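You operate a simulated robot arm through the tools that you are given. There is no shell and no other tool. Be economical: measure what you need, move in short steps, check, and stop when the job is done.

You run a simulated robot arm. Do the job below in one go: nothing can be reset, and whatever is moved stays where it is left.

## Task
Clamp the purple pouch in the low steel frame, wipe off the crumbs and free the clamp.
Fine: use the folded cream cloth and put it back; the pouch stays in the low steel frame, the other pouch with crumbs as it is.

The check looks at the end state, three seconds after you hand in, the way a careful person would. Anything else that was tipped, shoved, dropped, spilled or broken makes it a failure. Flat cloth is picked up by pressing the open fingertips on it (5 to 10 N) and closing them slowly along it; thin cloth reads only 2 to 8 mm in the jaws.

## Robot
A 7-joint arm with a two-finger parallel gripper, fixed in place. Base frame: the origin is at the foot of the arm, x ahead of it, y to its left, z up; the work surface is at about z = 800. Units: mm, degrees, N and s.
With the tool pointing down near the work surface it reaches from about 300 to 700 mm from the base axis. Its first joint turns from -66.0 to 66.0 degrees. Payload 1.57 kg.
The TCP is the grasp point between the finger pads, 30 mm short of the fingertips. In the tool frame z runs along the fingers and y along their closing line. Largest opening 110 mm; finger width 24, thickness 12; the body of the gripper, 48 by 112 mm, starts 78 mm behind the TCP.
Orientation is that of the tool frame in the base frame, as a unit quaternion [x, y, z, w]. With the fingers straight down and closing along the base's y, the tool's x points along the base's -x, its y along +y and its z along -z.

## Interface
- The arm moves only by the tool move_arm. Its argument "increments" is a list of rows, each a list of 7 numbers: the turn, a rotation vector about the tool's x, y, z in degrees, then the shift along the tool's x, y, z in cm, then the finger opening in cm, from 0 to 11. In form: [[rx, ry, rz, x, y, z, fingers], ...]. A call has 1 to 8 rows; each row is the pose to reach, as a shift and turn from the pose commanded when the call began, along the tool's axes at that moment. Each row takes 0.2 s and may step no farther than 50 mm and 8.6 degrees from the row before; otherwise, or with a gripper value out of range, the whole call is refused. A pose out of reach is approached as far as the arm can. The call stops where the force on the tool passes 90 N (or 10 N more than at its start, if that is more) or the arm is blocked; 0.2 s more then pass. The fingers move at their own pace (about 108 mm/s each) and stop on an object; they squeeze with about 29 N. The grip force told is the motor's: it shows also when the fingers shut on nothing. Time passes only in rows, and 0.2 s behind the last, so rows that repeat a pose let the fingers close. The reply holds the time, the measured pose of the TCP, the force on the tool along the base axes, the opening and the grip force, in the units named above and with some noise.
- Cameras (640 x 400 px; columns grow to the right, rows downward): "scene" is fixed at [179.8, -414.9, 1411.2]; the picture's right is [0.64, -0.77, 0.00], its down [-0.49, -0.40, -0.77] and it looks along [0.60, 0.49, -0.63] (base axes); focal length 319 px, centre (320, 200). "wrist" rides on the gripper at [70, 16, -141] in the tool frame; the picture's right is [-0.23, 0.97, 0.00], its down [-0.86, -0.20, -0.48] and it looks along [-0.47, -0.11, 0.88] (tool axes); focal length 222 px, centre (320, 200). There is no depth. A picture from a camera that has moved, and an enlarged one, comes with that camera's place and axes in the base frame and with its lens. The place of the scene camera against the robot may be out by one fixed shift of up to 25 mm in any direction.
- get_image(camera): a new picture of that camera. It takes no simulated time.
- enlarge(camera, box): a new picture of the part [left, top, right, bottom] of that camera's present view, enlarged. It takes no simulated time.
- sign_off(): hands the job in; it is judged then, once.

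Work in short steps. Places have to be worked out from the pictures, the camera data and where the tool is seen: move nearer, look again, correct. Check each grasp and each placing, and mend what went wrong. You have 120 turns and 64 pictures in all, those below and enlarged ones among them. Open the gripper and draw the arm clear of the work before you hand the job in, unless the task says otherwise; then end with one line.

The tools are called after ">>>" by a JSON object that holds its "fn" and its "kwargs". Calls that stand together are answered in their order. move_arm: Moves the arm, as the interface text tells. Its arguments: {"type":"object","properties":{"increments":{"type":"array","items":{"type":"array","items":{"type":"number"}}}},"required":["increments"]} The other tools are called the same way: get_image (camera) takes a picture; enlarge (camera, box) takes an enlarged picture of a part of a camera's view; sign_off () hands the job in.

At the start:

```text
time_s: 0.0
tool_pos: [428.7, -14.5, 1131.4]
tool_rot: [0.0, 1.0, 0.001, -0.001]
ft_force: [0.3, 0.2, 0.4]
gripper_width: 109.9
grip_force: 0.0
```

scene: 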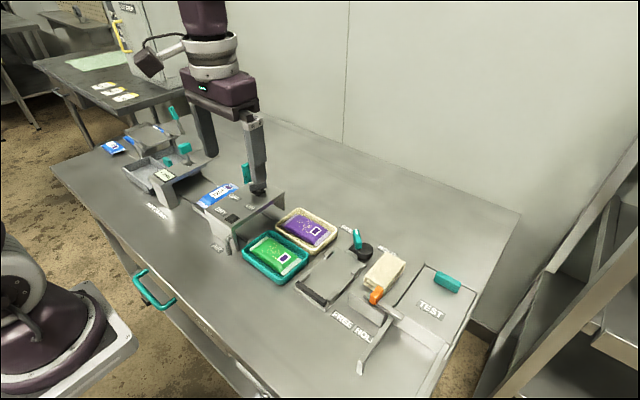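
wrist: 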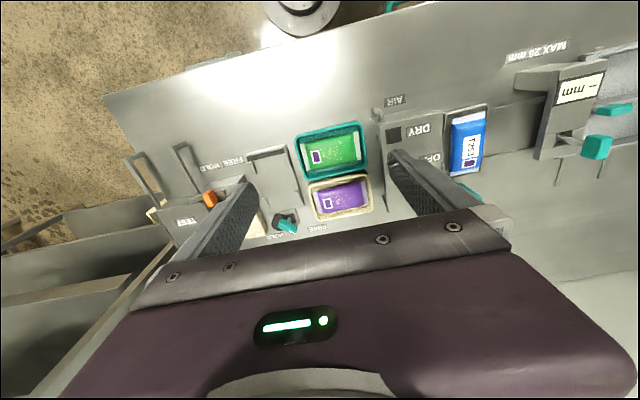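

I start by looking closer at the work area to identify the frame, pouches, cloth and clamp.

>>> {"fn": "enlarge", "kwargs": {"camera": "scene", "box": [230, 190, 390, 290]}}

>>> {"fn": "enlarge", "kwargs": {"camera": "scene", "box": [290, 210, 490, 380]}}

>>> {"fn": "enlarge", "kwargs": {"camera": "scene", "box": [90, 90, 290, 260]}}

>>> {"fn": "enlarge", "kwargs": {"camera": "wrist", "box": [130, 90, 400, 260]}}

```text
4.00 times, centred on (310, 240) of scene
camera zoom: at [179.8, -414.9, 1411.2], right [0.64, -0.77, 0.0], down [-0.49, -0.4, -0.77], along [0.6, 0.49, -0.63], focal length 1275 px, centre (360, 40)
```

zoom: 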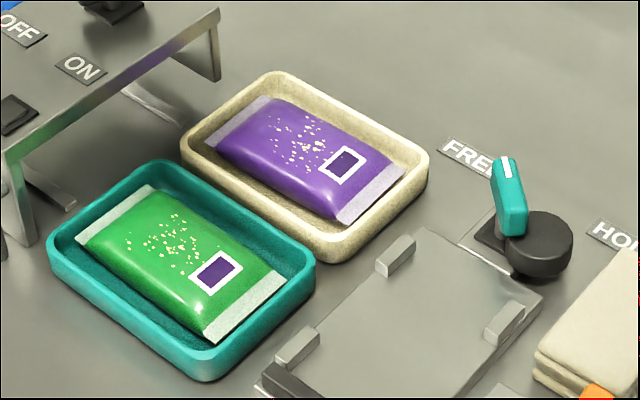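

```text
2.35 times, centred on (390, 295) of scene
camera zoom: at [179.8, -414.9, 1411.2], right [0.64, -0.77, 0.0], down [-0.49, -0.4, -0.77], along [0.6, 0.49, -0.63], focal length 750 px, centre (155, -24)
```

zoom: 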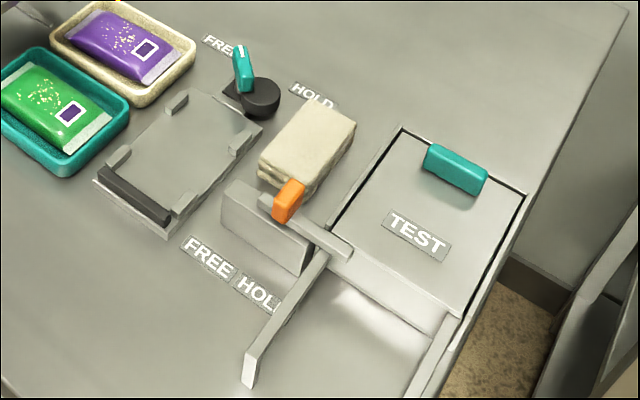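

```text
2.35 times, centred on (190, 175) of scene
camera zoom: at [179.8, -414.9, 1411.2], right [0.64, -0.77, 0.0], down [-0.49, -0.4, -0.77], along [0.6, 0.49, -0.63], focal length 750 px, centre (626, 259)
```

zoom: 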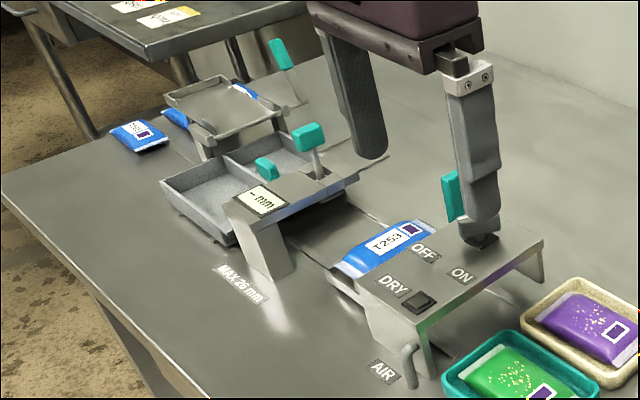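

```text
2.35 times, centred on (265, 175) of wrist
camera zoom: at [359.1, 2.1, 1272.0], right [0.23, 0.97, 0.0], down [0.86, -0.2, 0.48], along [0.47, -0.11, -0.88], focal length 523 px, centre (449, 259)
```

zoom: 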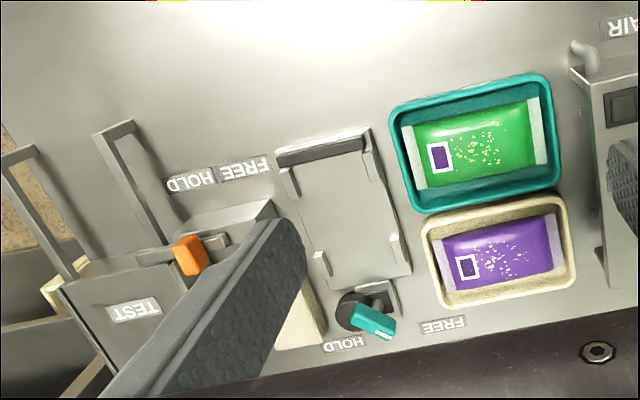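

The purple pouch lies in the cream tray at about (611, 0), and the low frame is near (531, -140) with a teal FREE/HOLD lever. I move above the frame and look down from closer.

>>> {"fn": "move_arm", "kwargs": {"increments": [[0, 0, 0, 1, -4, 2.5, 11], [0, 0, 0, 2, -8, 5.5, 11], [0, 0, 0, 2.8, -11.5, 8, 11]]}}

>>> {"fn": "get_image", "kwargs": {"camera": "wrist"}}

>>> {"fn": "enlarge", "kwargs": {"camera": "wrist", "box": [220, 80, 460, 230]}}

```text
refused: row 2 steps farther than a row can; nothing moved
```

```text
57 pictures are left
camera wrist: at [359.1, 2.1, 1272.0], right [0.23, 0.97, 0.0], down [0.86, -0.2, 0.48], along [0.47, -0.11, -0.88], focal length 222 px, centre (320, 200)
```

wrist: 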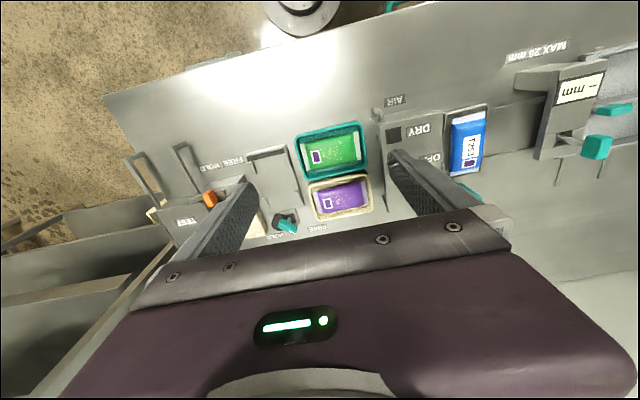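

```text
2.67 times, centred on (340, 155) of wrist
camera zoom: at [359.1, 2.1, 1272.0], right [0.23, 0.97, 0.0], down [0.86, -0.2, 0.48], along [0.47, -0.11, -0.88], focal length 592 px, centre (267, 320)
```

zoom: 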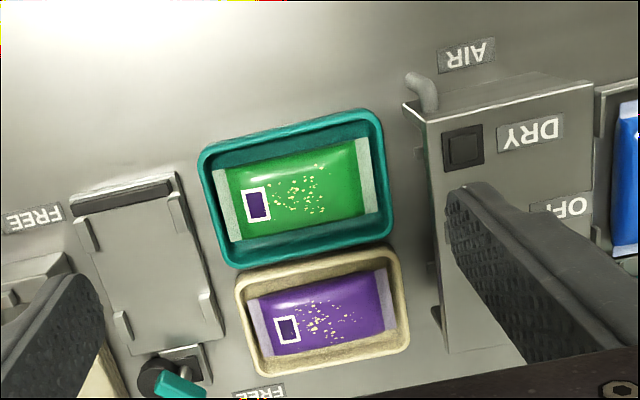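

The step limit was exceeded, so nothing moved; I repeat it with smaller steps.

>>> {"fn": "move_arm", "kwargs": {"increments": [[0, 0, 0, 0.8, -3.5, 2.4, 11], [0, 0, 0, 1.6, -7, 4.8, 11], [0, 0, 0, 2.4, -10, 7, 11], [0, 0, 0, 2.8, -11.5, 8, 11]]}}

>>> {"fn": "enlarge", "kwargs": {"camera": "wrist", "box": [160, 60, 480, 260]}}

```text
time_s: 1.0
tool_pos: [400.8, -129.9, 1050.7]
tool_rot: [-0.001, 1.0, 0.0, 0.0]
ft_force: [-0.1, 0.1, -0.3]
gripper_width: 110.0
grip_force: 0.1
```

```text
2.00 times, centred on (320, 160) of wrist
camera zoom: at [331.3, -113.7, 1191.5], right [0.23, 0.97, 0.0], down [0.85, -0.2, 0.48], along [0.47, -0.11, -0.88], focal length 444 px, centre (320, 280)
```

zoom: 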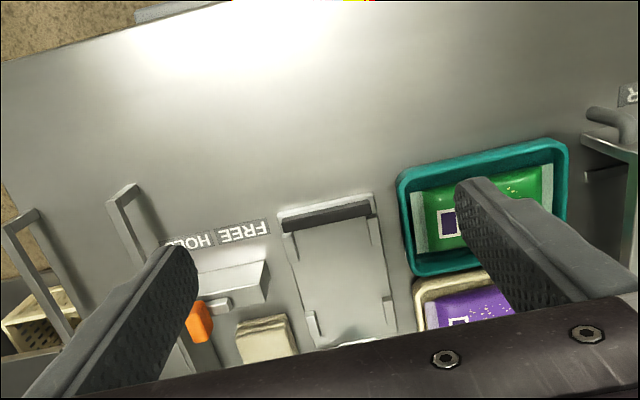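

The gripper hides the near part, so I back off toward the base by 80 mm.

>>> {"fn": "move_arm", "kwargs": {"increments": [[0, 0, 0, 4, 0, 0, 11], [0, 0, 0, 8, 0, 0, 11]]}}

>>> {"fn": "enlarge", "kwargs": {"camera": "wrist", "box": [200, 110, 480, 285]}}

```text
time_s: 1.6
tool_pos: [319.5, -129.9, 1051.6]
tool_rot: [0.0, 1.0, -0.001, 0.0]
ft_force: [-0.4, 0.6, -1.0]
gripper_width: 110.0
grip_force: 0.0
```

```text
2.29 times, centred on (340, 198) of wrist
camera zoom: at [249.9, -113.2, 1192.5], right [0.23, 0.97, 0.0], down [0.86, -0.2, 0.48], along [0.47, -0.11, -0.88], focal length 508 px, centre (274, 206)
```

zoom: 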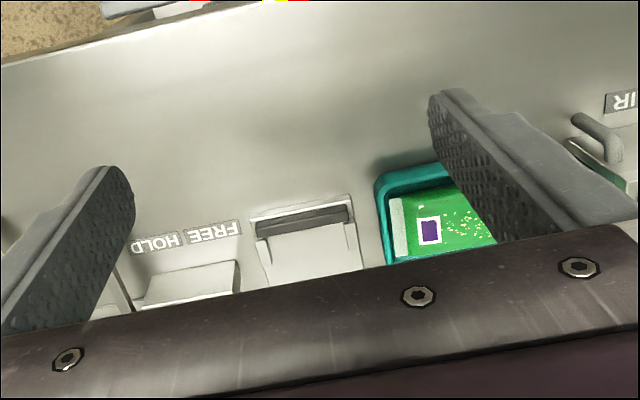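

That was the wrong way: the gripper hides far things, so I move forward to x≈470.

>>> {"fn": "move_arm", "kwargs": {"increments": [[0, 0, 0, -4, 0, 0, 11], [0, 0, 0, -8, 0, 0, 11], [0, 0, 0, -12, 0, 0, 11], [0, 0, 0, -15, 0, 0, 11]]}}

>>> {"fn": "get_image", "kwargs": {"camera": "wrist"}}

>>> {"fn": "enlarge", "kwargs": {"camera": "wrist", "box": [230, 60, 470, 210]}}

```text
time_s: 2.6
tool_pos: [469.9, -130.4, 1049.9]
tool_rot: [0.0, 1.0, 0.0, 0.0]
ft_force: [0.1, -0.2, -0.4]
gripper_width: 109.8
grip_force: 0.0
```

```text
53 pictures are left
camera wrist: at [400.7, -112.7, 1191.5], right [0.23, 0.97, 0.0], down [0.85, -0.2, 0.48], along [0.47, -0.11, -0.88], focal length 222 px, centre (320, 200)
```

wrist: 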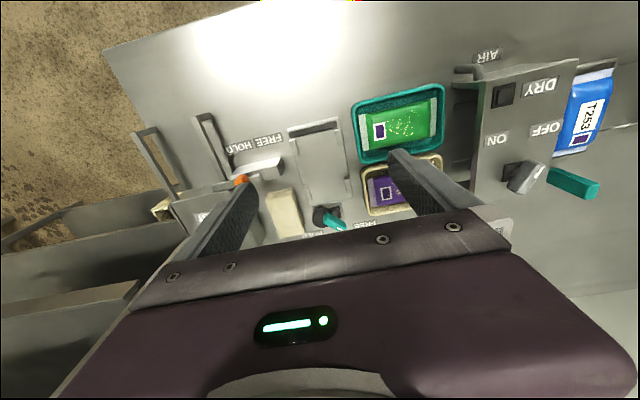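

```text
2.67 times, centred on (350, 135) of wrist
camera zoom: at [400.7, -112.7, 1191.5], right [0.23, 0.97, 0.0], down [0.85, -0.2, 0.48], along [0.47, -0.11, -0.88], focal length 592 px, centre (240, 373)
```

zoom: 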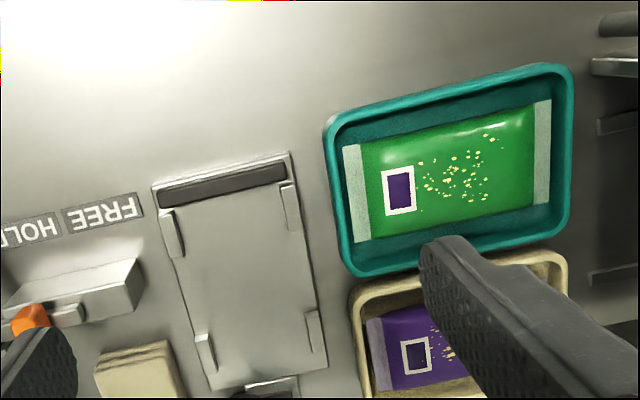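

The frame spans about x 463–615, y −183…−97 with the pouch lugs ~70 mm apart, axis along x; the pouch (~118×60) must be turned 90°. Now I look closely at the purple pouch in its tray.

>>> {"fn": "move_arm", "kwargs": {"increments": [[0, 0, 0, -2, 3, 1, 11], [0, 0, 0, -4, 6, 2, 11], [0, 0, 0, -6, 9, 3, 11], [0, 0, 0, -8, 12, 4, 11], [0, 0, 0, -9, 13, 5, 11]]}}

>>> {"fn": "enlarge", "kwargs": {"camera": "wrist", "box": [200, 60, 440, 210]}}

```text
time_s: 3.8
tool_pos: [559.8, 1.3, 1000.5]
tool_rot: [0.0, 1.0, 0.001, 0.0]
ft_force: [-0.2, 0.8, 0.2]
gripper_width: 110.2
grip_force: 0.1
```

```text
2.67 times, centred on (320, 135) of wrist
camera zoom: at [490.8, 17.5, 1142.1], right [0.23, 0.97, 0.0], down [0.85, -0.2, 0.48], along [0.47, -0.11, -0.88], focal length 592 px, centre (320, 373)
```

zoom: 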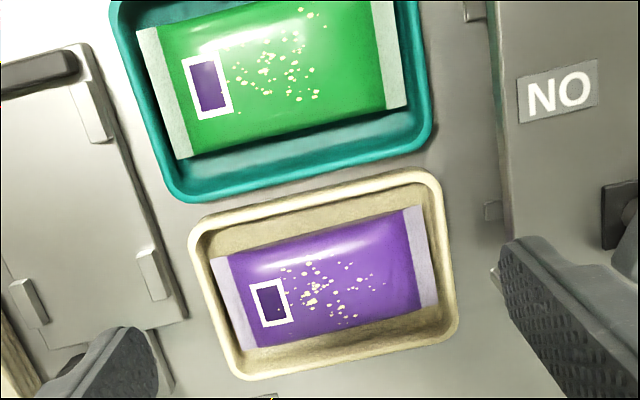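

There is roughly a 25 mm gap on the −x side and 10 mm on the +x side of the pouch (pouch x≈577–640, y≈−66…52). I turn the gripper −90° so it can close along x, and look from the −y side.

>>> {"fn": "move_arm", "kwargs": {"increments": [[0, 0, -8, -0.5, 0, 0, 11], [0, 0, -16, -1, -1, 0, 11], [0, 0, -24, -1.5, -2, 0, 11], [0, 0, -32, -2, -3, 0, 11], [0, 0, -40, -3, -4, 0, 11], [0, 0, -48, -4, -5, 0, 11], [0, 0, -56, -4.8, -6, 0, 11], [0, 0, -64, -4.8, -6, 0, 11]]}}

>>> {"fn": "move_arm", "kwargs": {"increments": [[0, 0, -8, 0, 0, 0, 11], [0, 0, -16, 0, 0, 0, 11], [0, 0, -24, 0, 0, 0, 11], [0, 0, -26, 0, 0, 0, 11]]}}

>>> {"fn": "get_image", "kwargs": {"camera": "wrist"}}

```text
time_s: 5.6
tool_pos: [608.5, -59.5, 1000.8]
tool_rot: [-0.531, 0.847, 0.0, 0.0]
ft_force: [-1.3, -0.4, -0.2]
gripper_width: 109.8
grip_force: 0.1
```

```text
time_s: 6.6
tool_pos: [607.6, -58.2, 999.1]
tool_rot: [0.708, -0.706, 0.0, 0.0]
ft_force: [-0.2, -0.1, 0.7]
gripper_width: 110.1
grip_force: 0.0
```

```text
50 pictures are left
camera wrist: at [592.5, -129.1, 1142.0], right [-0.97, 0.22, 0.0], down [0.2, 0.86, 0.48], along [0.11, 0.47, -0.88], focal length 222 px, centre (320, 200)
```

wrist: 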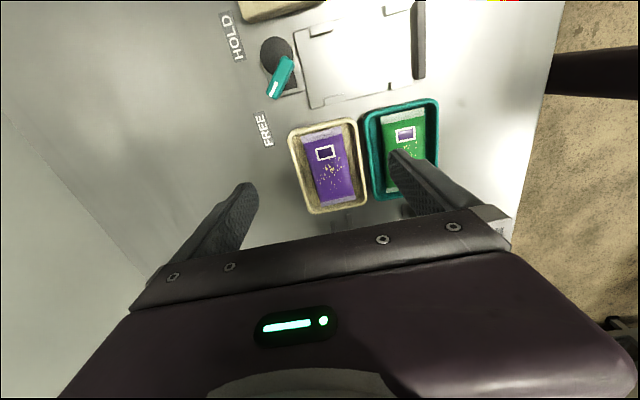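

The turn worked. I enlarge the tray to measure the gaps.

>>> {"fn": "enlarge", "kwargs": {"camera": "wrist", "box": [270, 110, 430, 220]}}

```text
3.64 times, centred on (350, 165) of wrist
camera zoom: at [592.5, -129.1, 1142.0], right [-0.97, 0.22, 0.0], down [0.2, 0.86, 0.48], along [0.11, 0.47, -0.88], focal length 808 px, centre (211, 327)
```

zoom: 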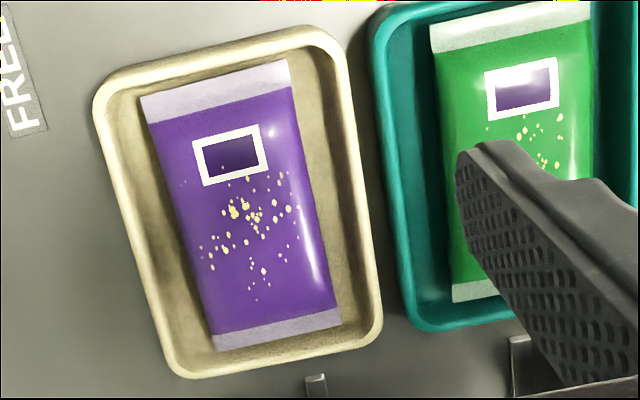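

The tray inner spans about x 562–650 and the pouch 576–636, centred near x≈607, y≈−4, so both fingers just fit at about 64 mm opening. I lower to just above the rim and check alignment.

>>> {"fn": "move_arm", "kwargs": {"increments": [[0, 0, 0, -2.7, 0, 3, 6.4], [0, 0, 0, -5.4, 0, 6, 6.4], [0, 0, 0, -5.4, 0, 9.5, 6.4], [0, 0, 0, -5.4, 0, 12, 6.4]]}}

>>> {"fn": "get_image", "kwargs": {"camera": "wrist"}}

>>> {"fn": "enlarge", "kwargs": {"camera": "scene", "box": [230, 160, 390, 270]}}

```text
time_s: 7.6
tool_pos: [609.0, -6.8, 879.1]
tool_rot: [-0.707, 0.708, 0.001, 0.0]
ft_force: [-0.6, 0.1, -0.2]
gripper_width: 63.9
grip_force: 0.1
```

```text
48 pictures are left
camera wrist: at [592.6, -75.4, 1020.8], right [-0.97, 0.23, 0.0], down [0.2, 0.85, 0.48], along [0.11, 0.47, -0.88], focal length 222 px, centre (320, 200)
```

wrist: 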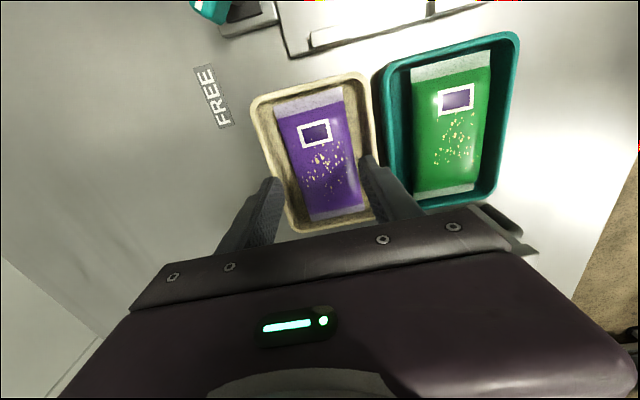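

```text
3.64 times, centred on (310, 215) of scene
camera zoom: at [179.8, -414.9, 1411.2], right [0.64, -0.77, 0.0], down [-0.49, -0.4, -0.77], along [0.6, 0.49, -0.63], focal length 1159 px, centre (356, 146)
```

zoom: 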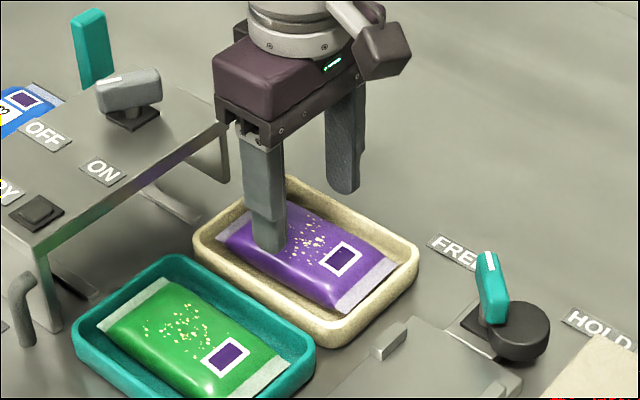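

I enlarge the fingertips region for alignment.

>>> {"fn": "enlarge", "kwargs": {"camera": "wrist", "box": [230, 60, 422, 240]}}

```text
2.22 times, centred on (326, 150) of wrist
camera zoom: at [592.6, -75.4, 1020.8], right [-0.97, 0.23, 0.0], down [0.2, 0.85, 0.48], along [0.11, 0.47, -0.88], focal length 494 px, centre (307, 311)
```

zoom: 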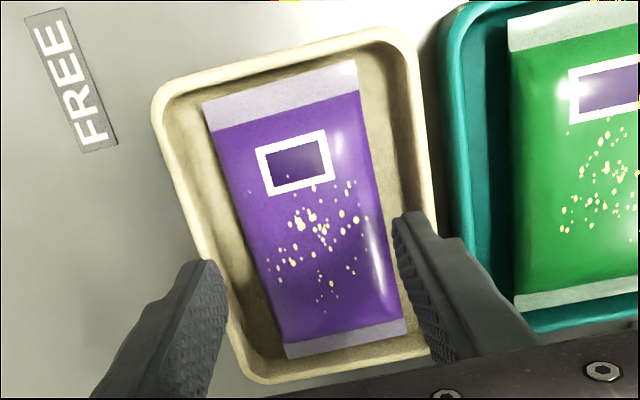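

Fingers appear ~2–3 mm too far +x relative to the pouch centre (≈606). I correct by −2.5 mm in x, +4 mm in y, set 61 mm, and lower gently.

>>> {"fn": "move_arm", "kwargs": {"increments": [[0, 0, 0, -0.4, 0.25, 0, 6.1], [0, 0, 0, -0.4, 0.25, 1.0, 6.1], [0, 0, 0, -0.4, 0.25, 2.0, 6.1], [0, 0, 0, -0.4, 0.25, 2.5, 6.1]]}}

>>> {"fn": "enlarge", "kwargs": {"camera": "wrist", "box": [230, 60, 422, 240]}}

```text
time_s: 8.6
tool_pos: [606.3, -1.8, 854.4]
tool_rot: [0.707, -0.707, 0.0, 0.0]
ft_force: [-0.4, -0.7, 0.4]
gripper_width: 61.2
grip_force: 0.6
```

```text
2.22 times, centred on (326, 150) of wrist
camera zoom: at [590.0, -71.2, 996.6], right [-0.97, 0.23, 0.0], down [0.2, 0.86, 0.48], along [0.11, 0.47, -0.88], focal length 494 px, centre (307, 311)
```

zoom: 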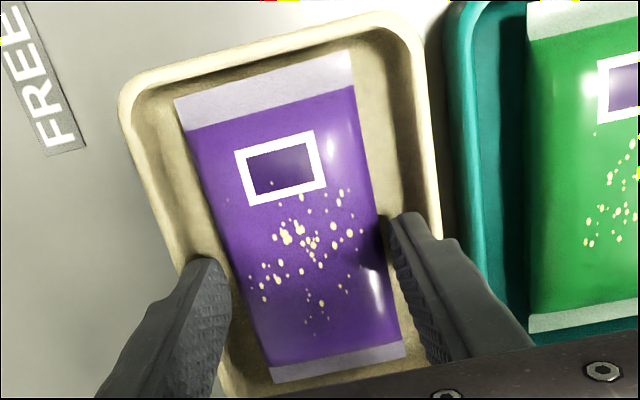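

Alignment looks good, with tips just beside the pouch and no contact force yet. I lower another 12 mm in small steps.

>>> {"fn": "move_arm", "kwargs": {"increments": [[0, 0, 0, 0, 0, 0.4, 6.1], [0, 0, 0, 0, 0, 0.8, 6.1], [0, 0, 0, 0, 0, 1.2, 6.1]]}}

```text
time_s: 9.4
tool_pos: [605.7, -0.2, 842.4]
tool_rot: [0.707, -0.707, 0.0, 0.0]
ft_force: [-0.5, -0.4, -0.5]
gripper_width: 60.8
grip_force: 0.1
```

No contact. I lower 3 mm more, then close.

>>> {"fn": "move_arm", "kwargs": {"increments": [[0, 0, 0, 0, 0, 0.3, 6.1], [0, 0, 0, 0, 0, 0.3, 5.5], [0, 0, 0, 0, 0, 0.3, 5.0], [0, 0, 0, 0, 0, 0.3, 4.5]]}}

```text
time_s: 10.4
tool_pos: [605.6, -0.7, 841.0]
tool_rot: [0.707, -0.707, 0.001, -0.001]
ft_force: [-0.8, 0.5, 6.8]
gripper_width: 59.4
grip_force: 28.9
```

Gripped at 59 mm with 29 N. I lift 30 mm slowly and check that only the pouch rises.

>>> {"fn": "move_arm", "kwargs": {"increments": [[0, 0, 0, 0, 0, -0.7, 4.5], [0, 0, 0, 0, 0, -1.5, 4.5], [0, 0, 0, 0, 0, -3, 4.5]]}}

>>> {"fn": "enlarge", "kwargs": {"camera": "scene", "box": [230, 160, 390, 270]}}

```text
time_s: 11.2
tool_pos: [605.4, -0.0, 871.0]
tool_rot: [-0.707, 0.707, 0.0, 0.0]
ft_force: [-0.1, 0.0, -1.5]
gripper_width: 59.4
grip_force: 29.1
```

```text
3.64 times, centred on (310, 215) of scene
camera zoom: at [179.8, -414.9, 1411.2], right [0.64, -0.77, 0.0], down [-0.49, -0.4, -0.77], along [0.6, 0.49, -0.63], focal length 1159 px, centre (356, 146)
```

zoom: 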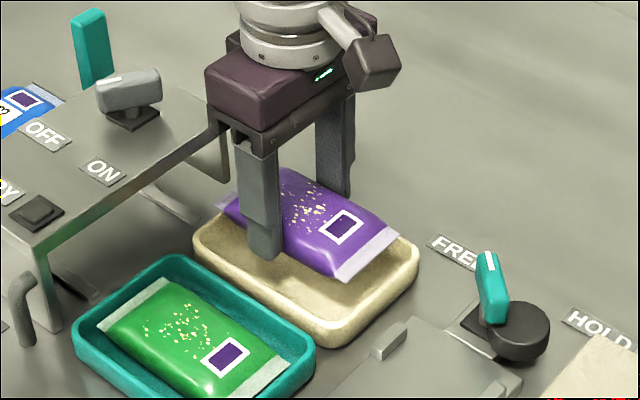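

The pouch came up alone. I lift higher, then turn back +90° while carrying it toward the frame.

>>> {"fn": "move_arm", "kwargs": {"increments": [[0, 0, 0, 0, 0, -4, 4.5], [0, 0, 0, 0, 0, -8, 4.5], [0, 0, 8, 2, 1, -10, 4.5], [0, 0, 16, 4, 2, -10, 4.5], [0, 0, 24, 6, 3, -10, 4.5], [0, 0, 32, 8, 4, -10, 4.5], [0, 0, 40, 10, 5, -10, 4.5], [0, 0, 48, 12, 6, -10, 4.5]]}}

```text
time_s: 13.0
tool_pos: [545.8, -121.3, 971.4]
tool_rot: [-0.357, 0.934, 0.001, 0.0]
ft_force: [-0.3, -1.4, -1.7]
gripper_width: 59.2
grip_force: 29.0
```

>>> {"fn": "move_arm", "kwargs": {"increments": [[0, 0, 8, 0.5, -0.2, 0, 4.5], [0, 0, 16, 1, -0.4, 0, 4.5], [0, 0, 24, 1.5, -0.6, 0, 4.5], [0, 0, 32, 1.9, -0.8, 0, 4.5], [0, 0, 40, 1.9, -0.8, 0, 4.5], [0, 0, 42, 1.9, -0.8, 0, 4.5]]}}

>>> {"fn": "enlarge", "kwargs": {"camera": "scene", "box": [270, 200, 430, 320]}}

>>> {"fn": "enlarge", "kwargs": {"camera": "wrist", "box": [200, 40, 440, 230]}}

```text
time_s: 14.4
tool_pos: [537.3, -139.8, 971.0]
tool_rot: [0.002, 1.0, 0.0, 0.0]
ft_force: [0.0, -0.2, -0.5]
gripper_width: 59.4
grip_force: 28.7
```

```text
3.33 times, centred on (350, 260) of scene
camera zoom: at [179.8, -414.9, 1411.2], right [0.64, -0.77, 0.0], down [-0.49, -0.4, -0.77], along [0.6, 0.49, -0.63], focal length 1063 px, centre (220, 0)
```

zoom: 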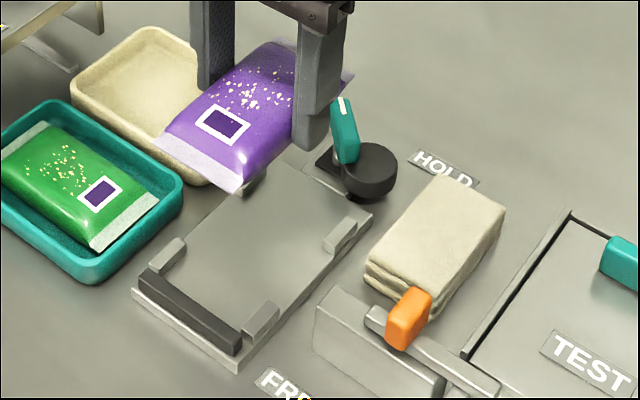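

```text
2.11 times, centred on (320, 135) of wrist
camera zoom: at [468.1, -123.4, 1112.0], right [0.23, 0.97, 0.0], down [0.85, -0.2, 0.48], along [0.47, -0.11, -0.88], focal length 468 px, centre (320, 337)
```

zoom: 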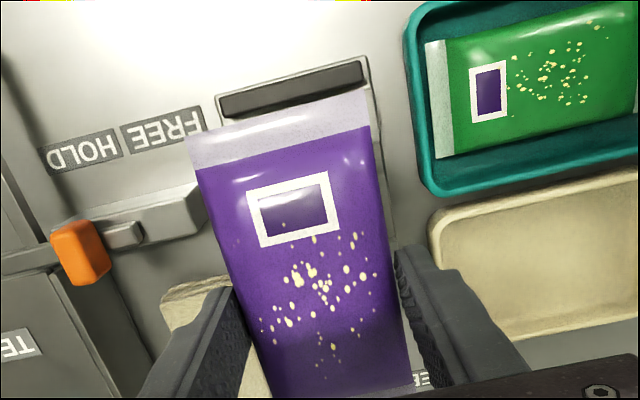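

The pouch is held squarely above the frame. I shift slightly to (542, −141) and lower to about 40 mm above, then check against the lugs.

>>> {"fn": "move_arm", "kwargs": {"increments": [[0, 0, 0, -0.5, -0.1, 3, 4.5], [0, 0, 0, -0.5, -0.1, 6, 4.5], [0, 0, 0, -0.5, -0.1, 9, 4.5], [0, 0, 0, -0.5, -0.1, 10, 4.5]]}}

>>> {"fn": "enlarge", "kwargs": {"camera": "scene", "box": [270, 200, 430, 320]}}

>>> {"fn": "enlarge", "kwargs": {"camera": "wrist", "box": [200, 40, 440, 230]}}

```text
time_s: 15.4
tool_pos: [543.4, -141.1, 869.4]
tool_rot: [0.0, 1.0, 0.0, 0.0]
ft_force: [-0.1, 0.0, -0.5]
gripper_width: 59.3
grip_force: 29.3
```

```text
3.33 times, centred on (350, 260) of scene
camera zoom: at [179.8, -414.9, 1411.2], right [0.64, -0.77, 0.0], down [-0.49, -0.4, -0.77], along [0.6, 0.49, -0.63], focal length 1063 px, centre (220, 0)
```

zoom: 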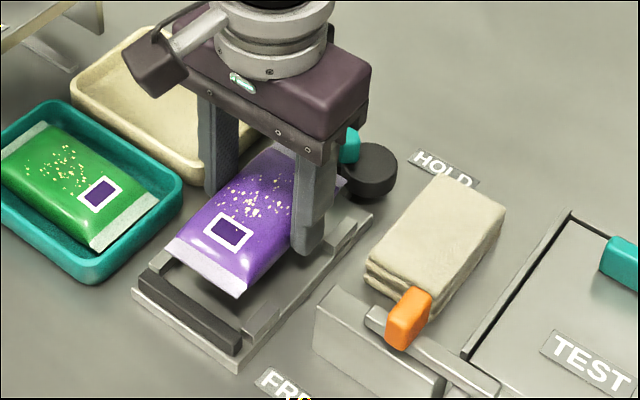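

```text
2.11 times, centred on (320, 135) of wrist
camera zoom: at [472.9, -124.0, 1011.4], right [0.23, 0.97, 0.0], down [0.85, -0.2, 0.48], along [0.47, -0.11, -0.88], focal length 468 px, centre (320, 337)
```

zoom: 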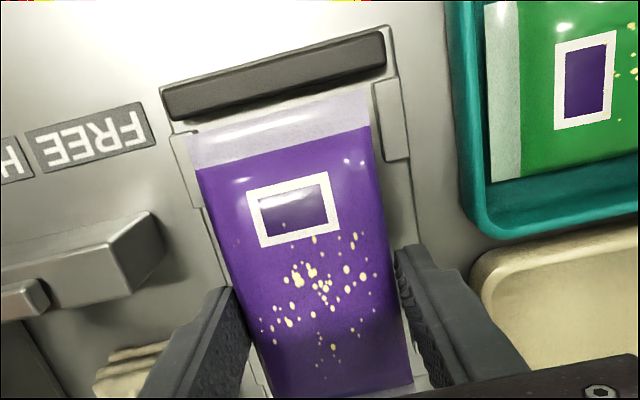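

Lugs put the frame centre at y≈−141, matching the pouch; the pouch end is ~4 mm clear of the dark bar. I lower with small steps, adding 1.5 mm in +x.

>>> {"fn": "move_arm", "kwargs": {"increments": [[0, 0, 0, -0.15, 0, 1, 4.5], [0, 0, 0, -0.15, 0, 1.8, 4.5], [0, 0, 0, -0.15, 0, 2.2, 4.5]]}}

```text
time_s: 16.2
tool_pos: [542.6, -140.2, 847.5]
tool_rot: [0.001, 1.0, 0.0, 0.0]
ft_force: [0.4, 0.1, -0.6]
gripper_width: 59.0
grip_force: 29.4
```

>>> {"fn": "move_arm", "kwargs": {"increments": [[0, 0, 0, 0, 0, 0.2, 4.5], [0, 0, 0, 0, 0, 0.4, 4.5]]}}

>>> {"fn": "enlarge", "kwargs": {"camera": "scene", "box": [280, 220, 400, 320]}}

```text
time_s: 16.8
tool_pos: [543.6, -141.4, 845.1]
tool_rot: [0.0, 1.0, 0.0, 0.0]
ft_force: [-4.2, 2.4, 23.1]
gripper_width: 59.4
grip_force: 28.9
```

```text
4.00 times, centred on (340, 270) of scene
camera zoom: at [179.3, -414.7, 1411.3], right [0.64, -0.77, 0.0], down [-0.49, -0.4, -0.77], along [0.6, 0.49, -0.63], focal length 1275 px, centre (240, -80)
```

zoom: 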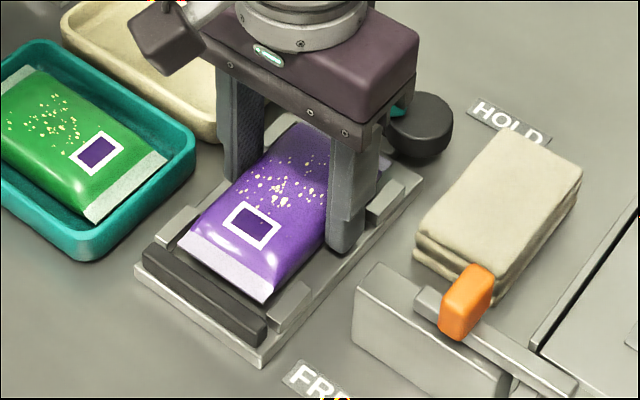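

Contact at 23 N: the pouch is down on the plate. I ease 2 mm up, open to 75 mm slowly and retreat upward.

>>> {"fn": "move_arm", "kwargs": {"increments": [[0, 0, 0, 0, 0, -0.2, 4.5], [0, 0, 0, 0, 0, -0.2, 6.6], [0, 0, 0, 0, 0, -0.2, 7.5], [0, 0, 0, 0, 0, -2, 7.5], [0, 0, 0, 0, 0, -5, 7.5], [0, 0, 0, 0, 0, -9, 7.5]]}}

>>> {"fn": "enlarge", "kwargs": {"camera": "scene", "box": [280, 220, 400, 320]}}

>>> {"fn": "enlarge", "kwargs": {"camera": "wrist", "box": [200, 40, 440, 230]}}

```text
time_s: 18.2
tool_pos: [541.8, -140.6, 935.0]
tool_rot: [-0.001, 1.0, 0.0, -0.001]
ft_force: [0.0, -0.2, -0.8]
gripper_width: 74.8
grip_force: 0.2
```

```text
4.00 times, centred on (340, 270) of scene
camera zoom: at [179.8, -414.9, 1411.2], right [0.64, -0.77, 0.0], down [-0.49, -0.4, -0.77], along [0.6, 0.49, -0.63], focal length 1275 px, centre (240, -80)
```

zoom: 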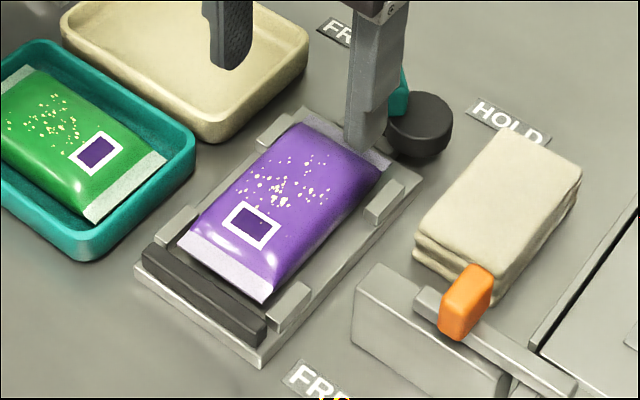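

```text
2.11 times, centred on (320, 135) of wrist
camera zoom: at [474.0, -124.0, 1076.5], right [0.23, 0.97, 0.0], down [0.86, -0.2, 0.48], along [0.47, -0.11, -0.88], focal length 468 px, centre (320, 337)
```

zoom: 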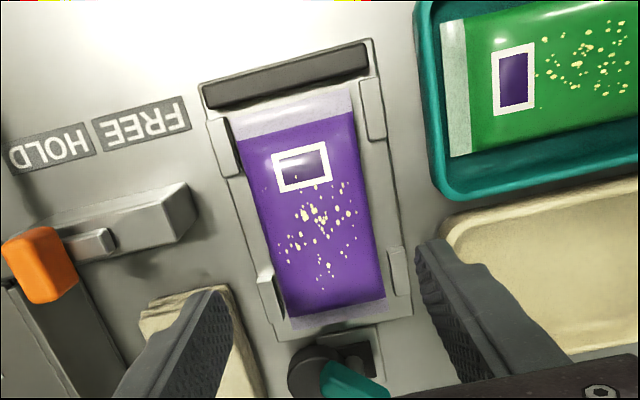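

The pouch lies flat between the lugs and the bar. Now I look at the clamp lever from closer by.

>>> {"fn": "move_arm", "kwargs": {"increments": [[0, 0, 0, -3, 1.5, -2, 11], [0, 0, 0, -6, 3, -2.5, 11], [0, 0, 0, -7, 3, -2.5, 11]]}}

>>> {"fn": "enlarge", "kwargs": {"camera": "wrist", "box": [210, 60, 450, 230]}}

>>> {"fn": "enlarge", "kwargs": {"camera": "scene", "box": [330, 210, 420, 270]}}

```text
time_s: 19.0
tool_pos: [613.4, -109.5, 958.8]
tool_rot: [0.001, 1.0, -0.001, 0.0]
ft_force: [0.4, -0.1, 0.6]
gripper_width: 110.0
grip_force: 0.1
```

```text
2.35 times, centred on (330, 145) of wrist
camera zoom: at [544.6, -93.9, 1100.8], right [0.23, 0.97, 0.0], down [0.86, -0.2, 0.48], along [0.47, -0.11, -0.88], focal length 523 px, centre (296, 329)
```

zoom: 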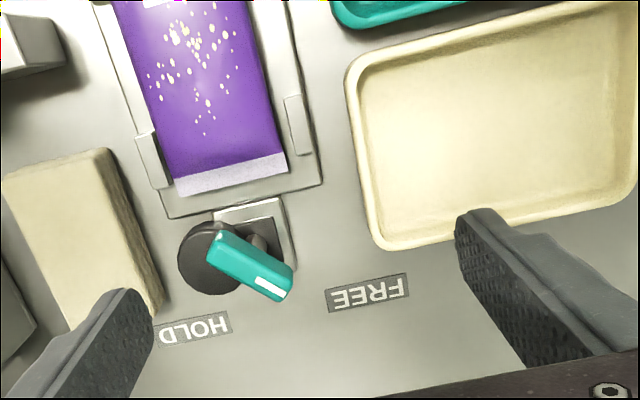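

```text
6.67 times, centred on (375, 240) of scene
camera zoom: at [179.8, -414.9, 1411.2], right [0.64, -0.77, 0.0], down [-0.49, -0.4, -0.77], along [0.6, 0.49, -0.63], focal length 2126 px, centre (-47, -67)
```

zoom: 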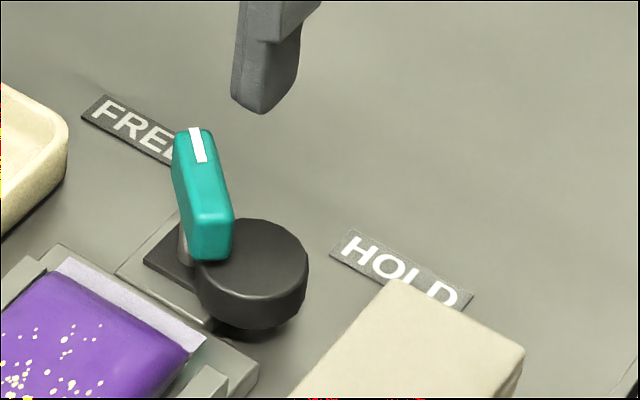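

The lever is a knob-bar (centre ≈(643,−140), z≈840) pointing toward FREE (~45°), with a disc that will swing over the pouch's end when turned ~95° clockwise to HOLD. I rotate the gripper −45° above it and check.

>>> {"fn": "move_arm", "kwargs": {"increments": [[0, 0, -7.5, -1, -1, 0, 8], [0, 0, -15, -2, -2, 0, 8], [0, 0, -22.5, -3, -3, 0, 8], [0, 0, -30, -3, -3, 1, 8], [0, 0, -37.5, -3, -3, 2, 8], [0, 0, -45, -3, -3, 4, 8]]}}

>>> {"fn": "enlarge", "kwargs": {"camera": "wrist", "box": [220, 80, 420, 230]}}

```text
time_s: 20.4
tool_pos: [643.8, -140.5, 918.2]
tool_rot: [-0.384, 0.924, 0.0, 0.0]
ft_force: [0.0, 0.3, 0.8]
gripper_width: 80.3
grip_force: 0.0
```

```text
2.67 times, centred on (320, 155) of wrist
camera zoom: at [583.1, -178.9, 1061.0], right [-0.53, 0.85, 0.0], down [0.74, 0.47, 0.48], along [0.41, 0.25, -0.88], focal length 592 px, centre (320, 320)
```

zoom: 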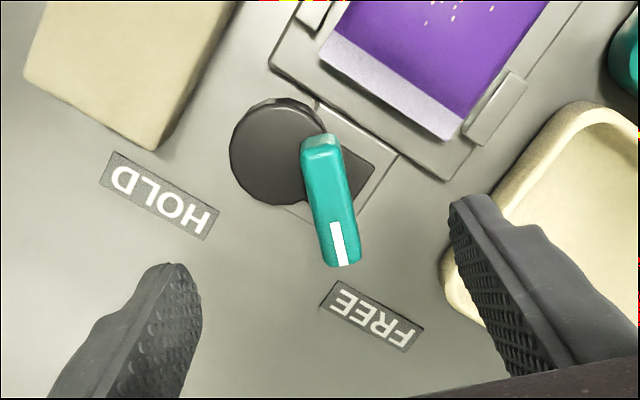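

Parallax gives the handle top at z≈845, centre ≈(639,−140), direction ≈43°. I centre on it and lower so the tips are at ~z 831, then close.

>>> {"fn": "move_arm", "kwargs": {"increments": [[0, 0, 0, 0.3, 0.4, 2, 6], [0, 0, 0, 0.3, 0.4, 4, 6], [0, 0, 0, 0.3, 0.4, 5.2, 5], [0, 0, 0, 0.3, 0.4, 5.7, 5]]}}

>>> {"fn": "enlarge", "kwargs": {"camera": "wrist", "box": [240, 110, 400, 230]}}

>>> {"fn": "enlarge", "kwargs": {"camera": "scene", "box": [310, 190, 430, 280]}}

```text
time_s: 21.4
tool_pos: [640.1, -140.4, 862.9]
tool_rot: [-0.383, 0.924, 0.0, 0.0]
ft_force: [0.3, -0.4, 0.1]
gripper_width: 49.7
grip_force: 0.2
```

```text
3.33 times, centred on (320, 170) of wrist
camera zoom: at [578.7, -178.0, 1004.5], right [-0.53, 0.85, 0.0], down [0.75, 0.46, 0.48], along [0.41, 0.25, -0.88], focal length 740 px, centre (320, 300)
```

zoom: 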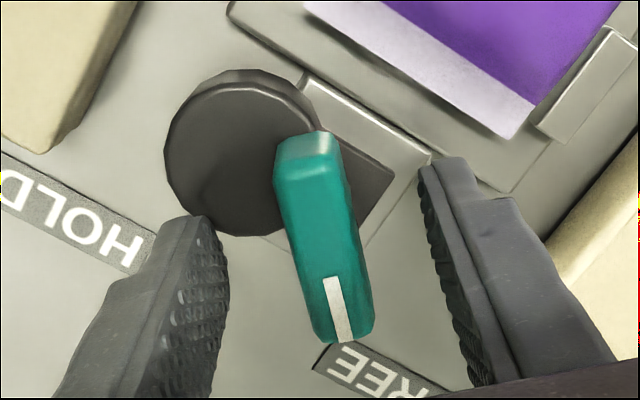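

```text
4.44 times, centred on (370, 235) of scene
camera zoom: at [179.8, -414.9, 1411.2], right [0.64, -0.77, 0.0], down [-0.49, -0.4, -0.77], along [0.6, 0.49, -0.63], focal length 1417 px, centre (98, 44)
```

zoom: 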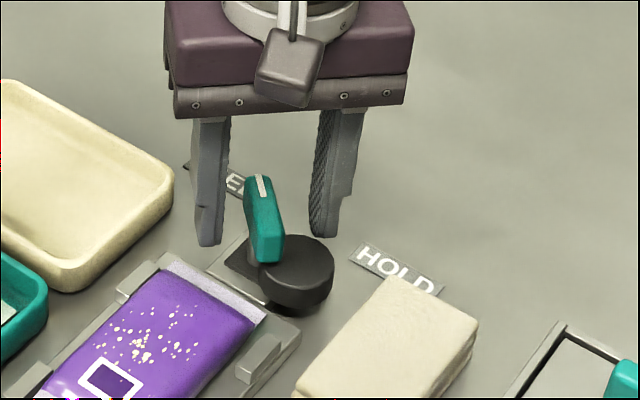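

The handle is centred between the fingers. I close on it.

>>> {"fn": "move_arm", "kwargs": {"increments": [[0, 0, 0, 0, 0, 0, 3], [0, 0, 0, 0, 0, 0, 1.8], [0, 0, 0, 0, 0, 0, 1], [0, 0, 0, 0, 0, 0, 1]]}}

```text
time_s: 22.4
tool_pos: [639.0, -139.5, 863.2]
tool_rot: [-0.383, 0.924, 0.001, 0.0]
ft_force: [-5.7, 5.0, -0.1]
gripper_width: 16.9
grip_force: 3.5
```

Gripped at 17 mm. I turn clockwise a little and watch the forces.

>>> {"fn": "move_arm", "kwargs": {"increments": [[0, 0, 6, 0, 0, 0, 1], [0, 0, 12, 0, 0, 0, 1], [0, 0, 18, 0, 0, 0, 1]]}}

>>> {"fn": "enlarge", "kwargs": {"camera": "scene", "box": [310, 190, 430, 280]}}

```text
time_s: 23.2
tool_pos: [639.6, -140.0, 862.8]
tool_rot: [-0.232, 0.973, 0.0, 0.0]
ft_force: [-6.3, 5.8, 2.4]
gripper_width: 16.6
grip_force: 3.6
```

```text
4.44 times, centred on (370, 235) of scene
camera zoom: at [179.6, -414.7, 1411.3], right [0.64, -0.77, 0.0], down [-0.49, -0.4, -0.77], along [0.6, 0.49, -0.63], focal length 1417 px, centre (98, 44)
```

zoom: 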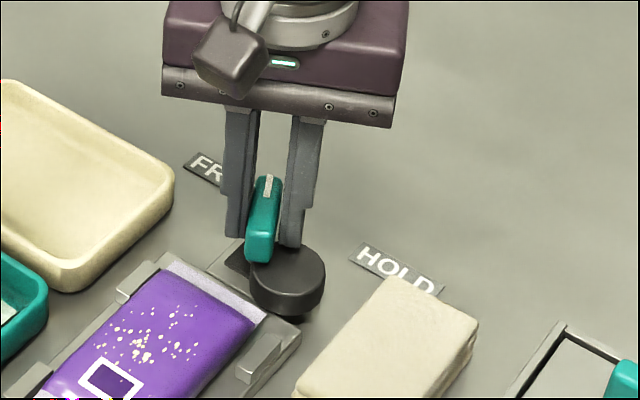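

The knob and disc turn together with low force. I continue turning.

>>> {"fn": "move_arm", "kwargs": {"increments": [[0, 0, 7, 0, 0, 0, 1], [0, 0, 14, 0, 0, 0, 1], [0, 0, 21, 0, 0, 0, 1], [0, 0, 28, 0, 0, 0, 1], [0, 0, 35, 0, 0, 0, 1], [0, 0, 42, 0, 0, 0, 1], [0, 0, 49, 0, 0, 0, 1]]}}

>>> {"fn": "enlarge", "kwargs": {"camera": "scene", "box": [310, 190, 430, 280]}}

```text
time_s: 24.8
tool_pos: [637.9, -140.3, 863.5]
tool_rot: [0.192, 0.981, 0.0, 0.001]
ft_force: [0.2, 0.9, 5.4]
gripper_width: 15.2
grip_force: 30.6
```

```text
4.44 times, centred on (370, 235) of scene
camera zoom: at [179.7, -414.8, 1411.2], right [0.64, -0.77, 0.0], down [-0.49, -0.4, -0.77], along [0.6, 0.49, -0.63], focal length 1417 px, centre (98, 44)
```

zoom: 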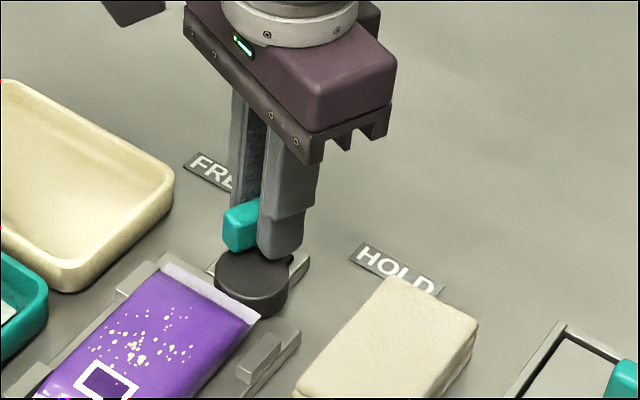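

The disc has swung toward the pouch's far end. I finish the turn toward HOLD in small rows.

>>> {"fn": "move_arm", "kwargs": {"increments": [[0, 0, 6, 0, 0, 0, 1], [0, 0, 12, 0, 0, 0, 1], [0, 0, 18, 0, 0, 0, 1], [0, 0, 24, 0, 0, 0, 1]]}}

>>> {"fn": "enlarge", "kwargs": {"camera": "scene", "box": [290, 190, 430, 310]}}

```text
time_s: 25.8
tool_pos: [637.9, -141.4, 862.5]
tool_rot: [0.391, 0.92, -0.001, 0.001]
ft_force: [-6.4, -9.4, 8.5]
gripper_width: 14.7
grip_force: 31.1
```

```text
3.33 times, centred on (360, 250) of scene
camera zoom: at [179.5, -415.1, 1411.2], right [0.64, -0.77, 0.0], down [-0.49, -0.4, -0.77], along [0.6, 0.49, -0.63], focal length 1063 px, centre (187, 33)
```

zoom: 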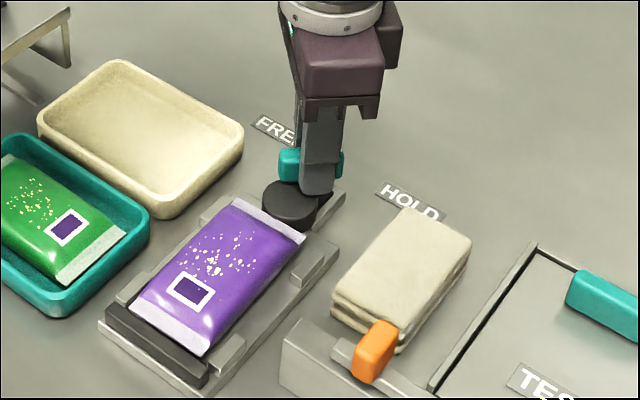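

Disc is against the pouch and the pouch seems pushed to the bar. I turn ~6° more to reach HOLD firmly.

>>> {"fn": "move_arm", "kwargs": {"increments": [[0, 0, 3, 0, 0, 0, 1], [0, 0, 6, 0, 0, 0, 1], [0, 0, 6, 0, 0, 0, 1]]}}

>>> {"fn": "enlarge", "kwargs": {"camera": "wrist", "box": [220, 60, 460, 230]}}

```text
time_s: 26.6
tool_pos: [638.2, -141.4, 863.3]
tool_rot: [0.439, 0.899, -0.002, 0.001]
ft_force: [-7.0, -15.2, 5.1]
gripper_width: 17.3
grip_force: 32.1
```

```text
2.35 times, centred on (340, 145) of wrist
camera zoom: at [608.9, -75.9, 1003.7], right [0.91, 0.42, 0.0], down [0.37, -0.8, 0.48], along [0.2, -0.44, -0.88], focal length 523 px, centre (273, 329)
```

zoom: 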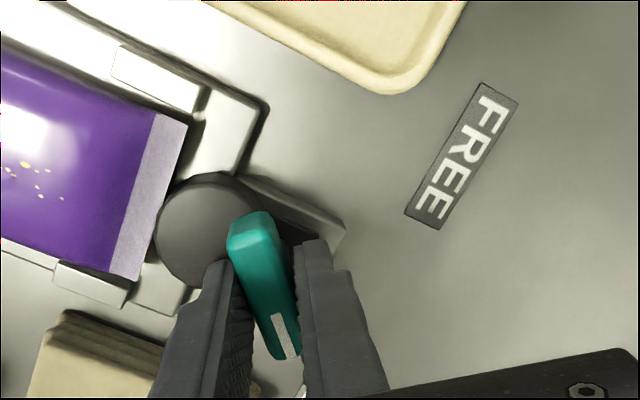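

The tool began slipping on the knob (width grew), so it's at its HOLD stop with the disc pressing the pouch end. I relax the twist, open and lift.

>>> {"fn": "move_arm", "kwargs": {"increments": [[0, 0, -5, 0, 0, 0, 1], [0, 0, -5, 0, 0, 0, 3], [0, 0, -5, 0, 0, 0, 5], [0, 0, -5, 0, 0, -2, 5], [0, 0, -5, 0, 0, -6, 5], [0, 0, -5, 0, 0, -10, 5]]}}

>>> {"fn": "enlarge", "kwargs": {"camera": "scene", "box": [290, 200, 430, 310]}}

```text
time_s: 28.0
tool_pos: [637.2, -139.8, 962.8]
tool_rot: [0.399, 0.917, 0.0, 0.0]
ft_force: [-0.2, 0.1, 0.2]
gripper_width: 50.1
grip_force: 0.0
```

```text
3.64 times, centred on (360, 255) of scene
camera zoom: at [179.8, -414.9, 1411.2], right [0.64, -0.77, 0.0], down [-0.49, -0.4, -0.77], along [0.6, 0.49, -0.63], focal length 1159 px, centre (174, 0)
```

zoom: 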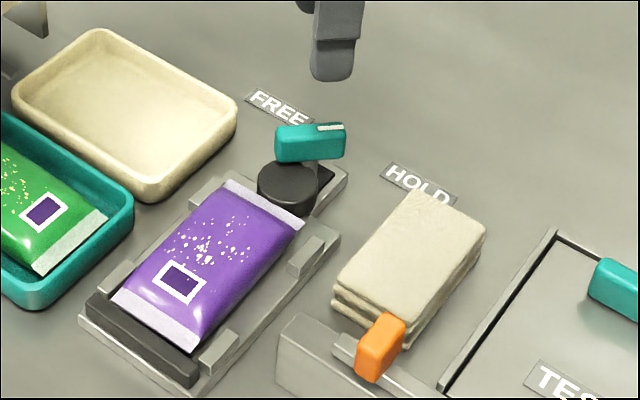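

The pouch is clamped on HOLD. Now I turn back to 0° and move to view the folded cloth.

>>> {"fn": "move_arm", "kwargs": {"increments": [[0, 0, -8, -0.4, -1.6, -0.6, 8], [0, 0, -16, -0.8, -3.3, -1.2, 8], [0, 0, -24, -1.2, -5, -1.8, 8], [0, 0, -32, -1.6, -6.6, -2.4, 8], [0, 0, -40, -2, -8.3, -3, 8], [0, 0, -47, -2.3, -10, -3.7, 8]]}}

>>> {"fn": "get_image", "kwargs": {"camera": "wrist"}}

>>> {"fn": "enlarge", "kwargs": {"camera": "wrist", "box": [220, 60, 440, 220]}}

```text
time_s: 29.4
tool_pos: [580.5, -225.6, 998.7]
tool_rot: [0.0, 1.0, 0.0, -0.001]
ft_force: [-0.1, 0.0, -0.4]
gripper_width: 80.0
grip_force: 0.1
```

```text
26 pictures are left
camera wrist: at [511.3, -209.3, 1140.7], right [0.22, 0.97, 0.0], down [0.86, -0.2, 0.48], along [0.47, -0.11, -0.88], focal length 222 px, centre (320, 200)
```

wrist: 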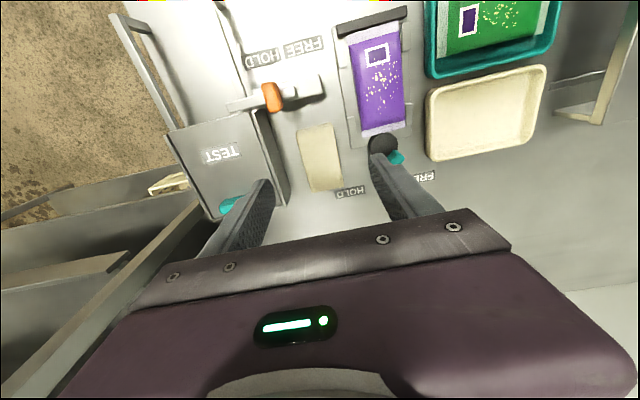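

```text
2.50 times, centred on (330, 140) of wrist
camera zoom: at [511.3, -209.3, 1140.7], right [0.22, 0.97, 0.0], down [0.86, -0.2, 0.48], along [0.47, -0.11, -0.88], focal length 555 px, centre (295, 350)
```

zoom: 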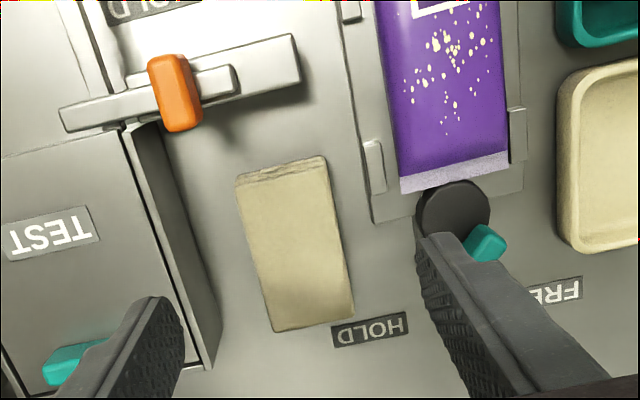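

The cloth pad spans x≈571–665, y≈−257…−206 (~94×50 mm, ~20 mm thick), centre ≈(618,−232.5). I move above it and check alignment.

>>> {"fn": "move_arm", "kwargs": {"increments": [[0, 0, 0, -2, -0.4, 3.5, 7.5], [0, 0, 0, -3.75, -0.72, 7.5, 7.5], [0, 0, 0, -3.75, -0.72, 11.5, 7.5], [0, 0, 0, -3.75, -0.72, 13.5, 7.5]]}}

>>> {"fn": "enlarge", "kwargs": {"camera": "wrist", "box": [220, 60, 440, 240]}}

>>> {"fn": "enlarge", "kwargs": {"camera": "scene", "box": [330, 200, 450, 320]}}

```text
time_s: 30.4
tool_pos: [619.8, -232.8, 863.1]
tool_rot: [0.0, 1.0, 0.0, 0.001]
ft_force: [-0.2, -0.2, -0.4]
gripper_width: 74.8
grip_force: 0.0
```

```text
2.22 times, centred on (330, 150) of wrist
camera zoom: at [549.6, -216.1, 1004.9], right [0.23, 0.97, 0.0], down [0.85, -0.2, 0.48], along [0.47, -0.11, -0.88], focal length 494 px, centre (298, 311)
```

zoom: 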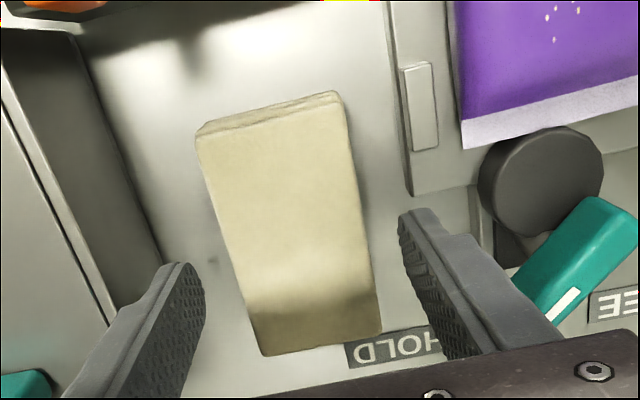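

```text
3.33 times, centred on (390, 260) of scene
camera zoom: at [179.8, -414.9, 1411.2], right [0.64, -0.77, 0.0], down [-0.49, -0.4, -0.77], along [0.6, 0.49, -0.63], focal length 1063 px, centre (87, 0)
```

zoom: 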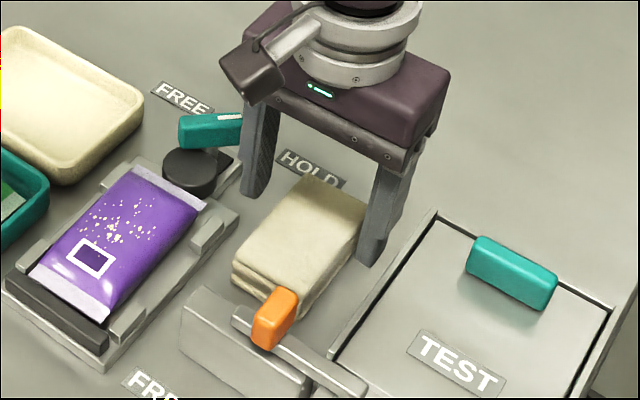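

Centred to within 1 mm. I lower so the tips are ~6 mm above the table, then close slowly.

>>> {"fn": "move_arm", "kwargs": {"increments": [[0, 0, 0, 0, -0.1, 1.0, 7.0], [0, 0, 0, 0, -0.1, 2.0, 6.8], [0, 0, 0, 0, -0.1, 2.7, 6.6], [0, 0, 0, 0, -0.1, 2.7, 6.0], [0, 0, 0, 0, -0.1, 2.7, 5.5], [0, 0, 0, 0, -0.1, 2.7, 5.0]]}}

```text
time_s: 31.8
tool_pos: [618.6, -233.9, 836.6]
tool_rot: [0.0, 1.0, 0.0, 0.001]
ft_force: [0.3, 0.1, -0.1]
gripper_width: 52.6
grip_force: 29.4
```

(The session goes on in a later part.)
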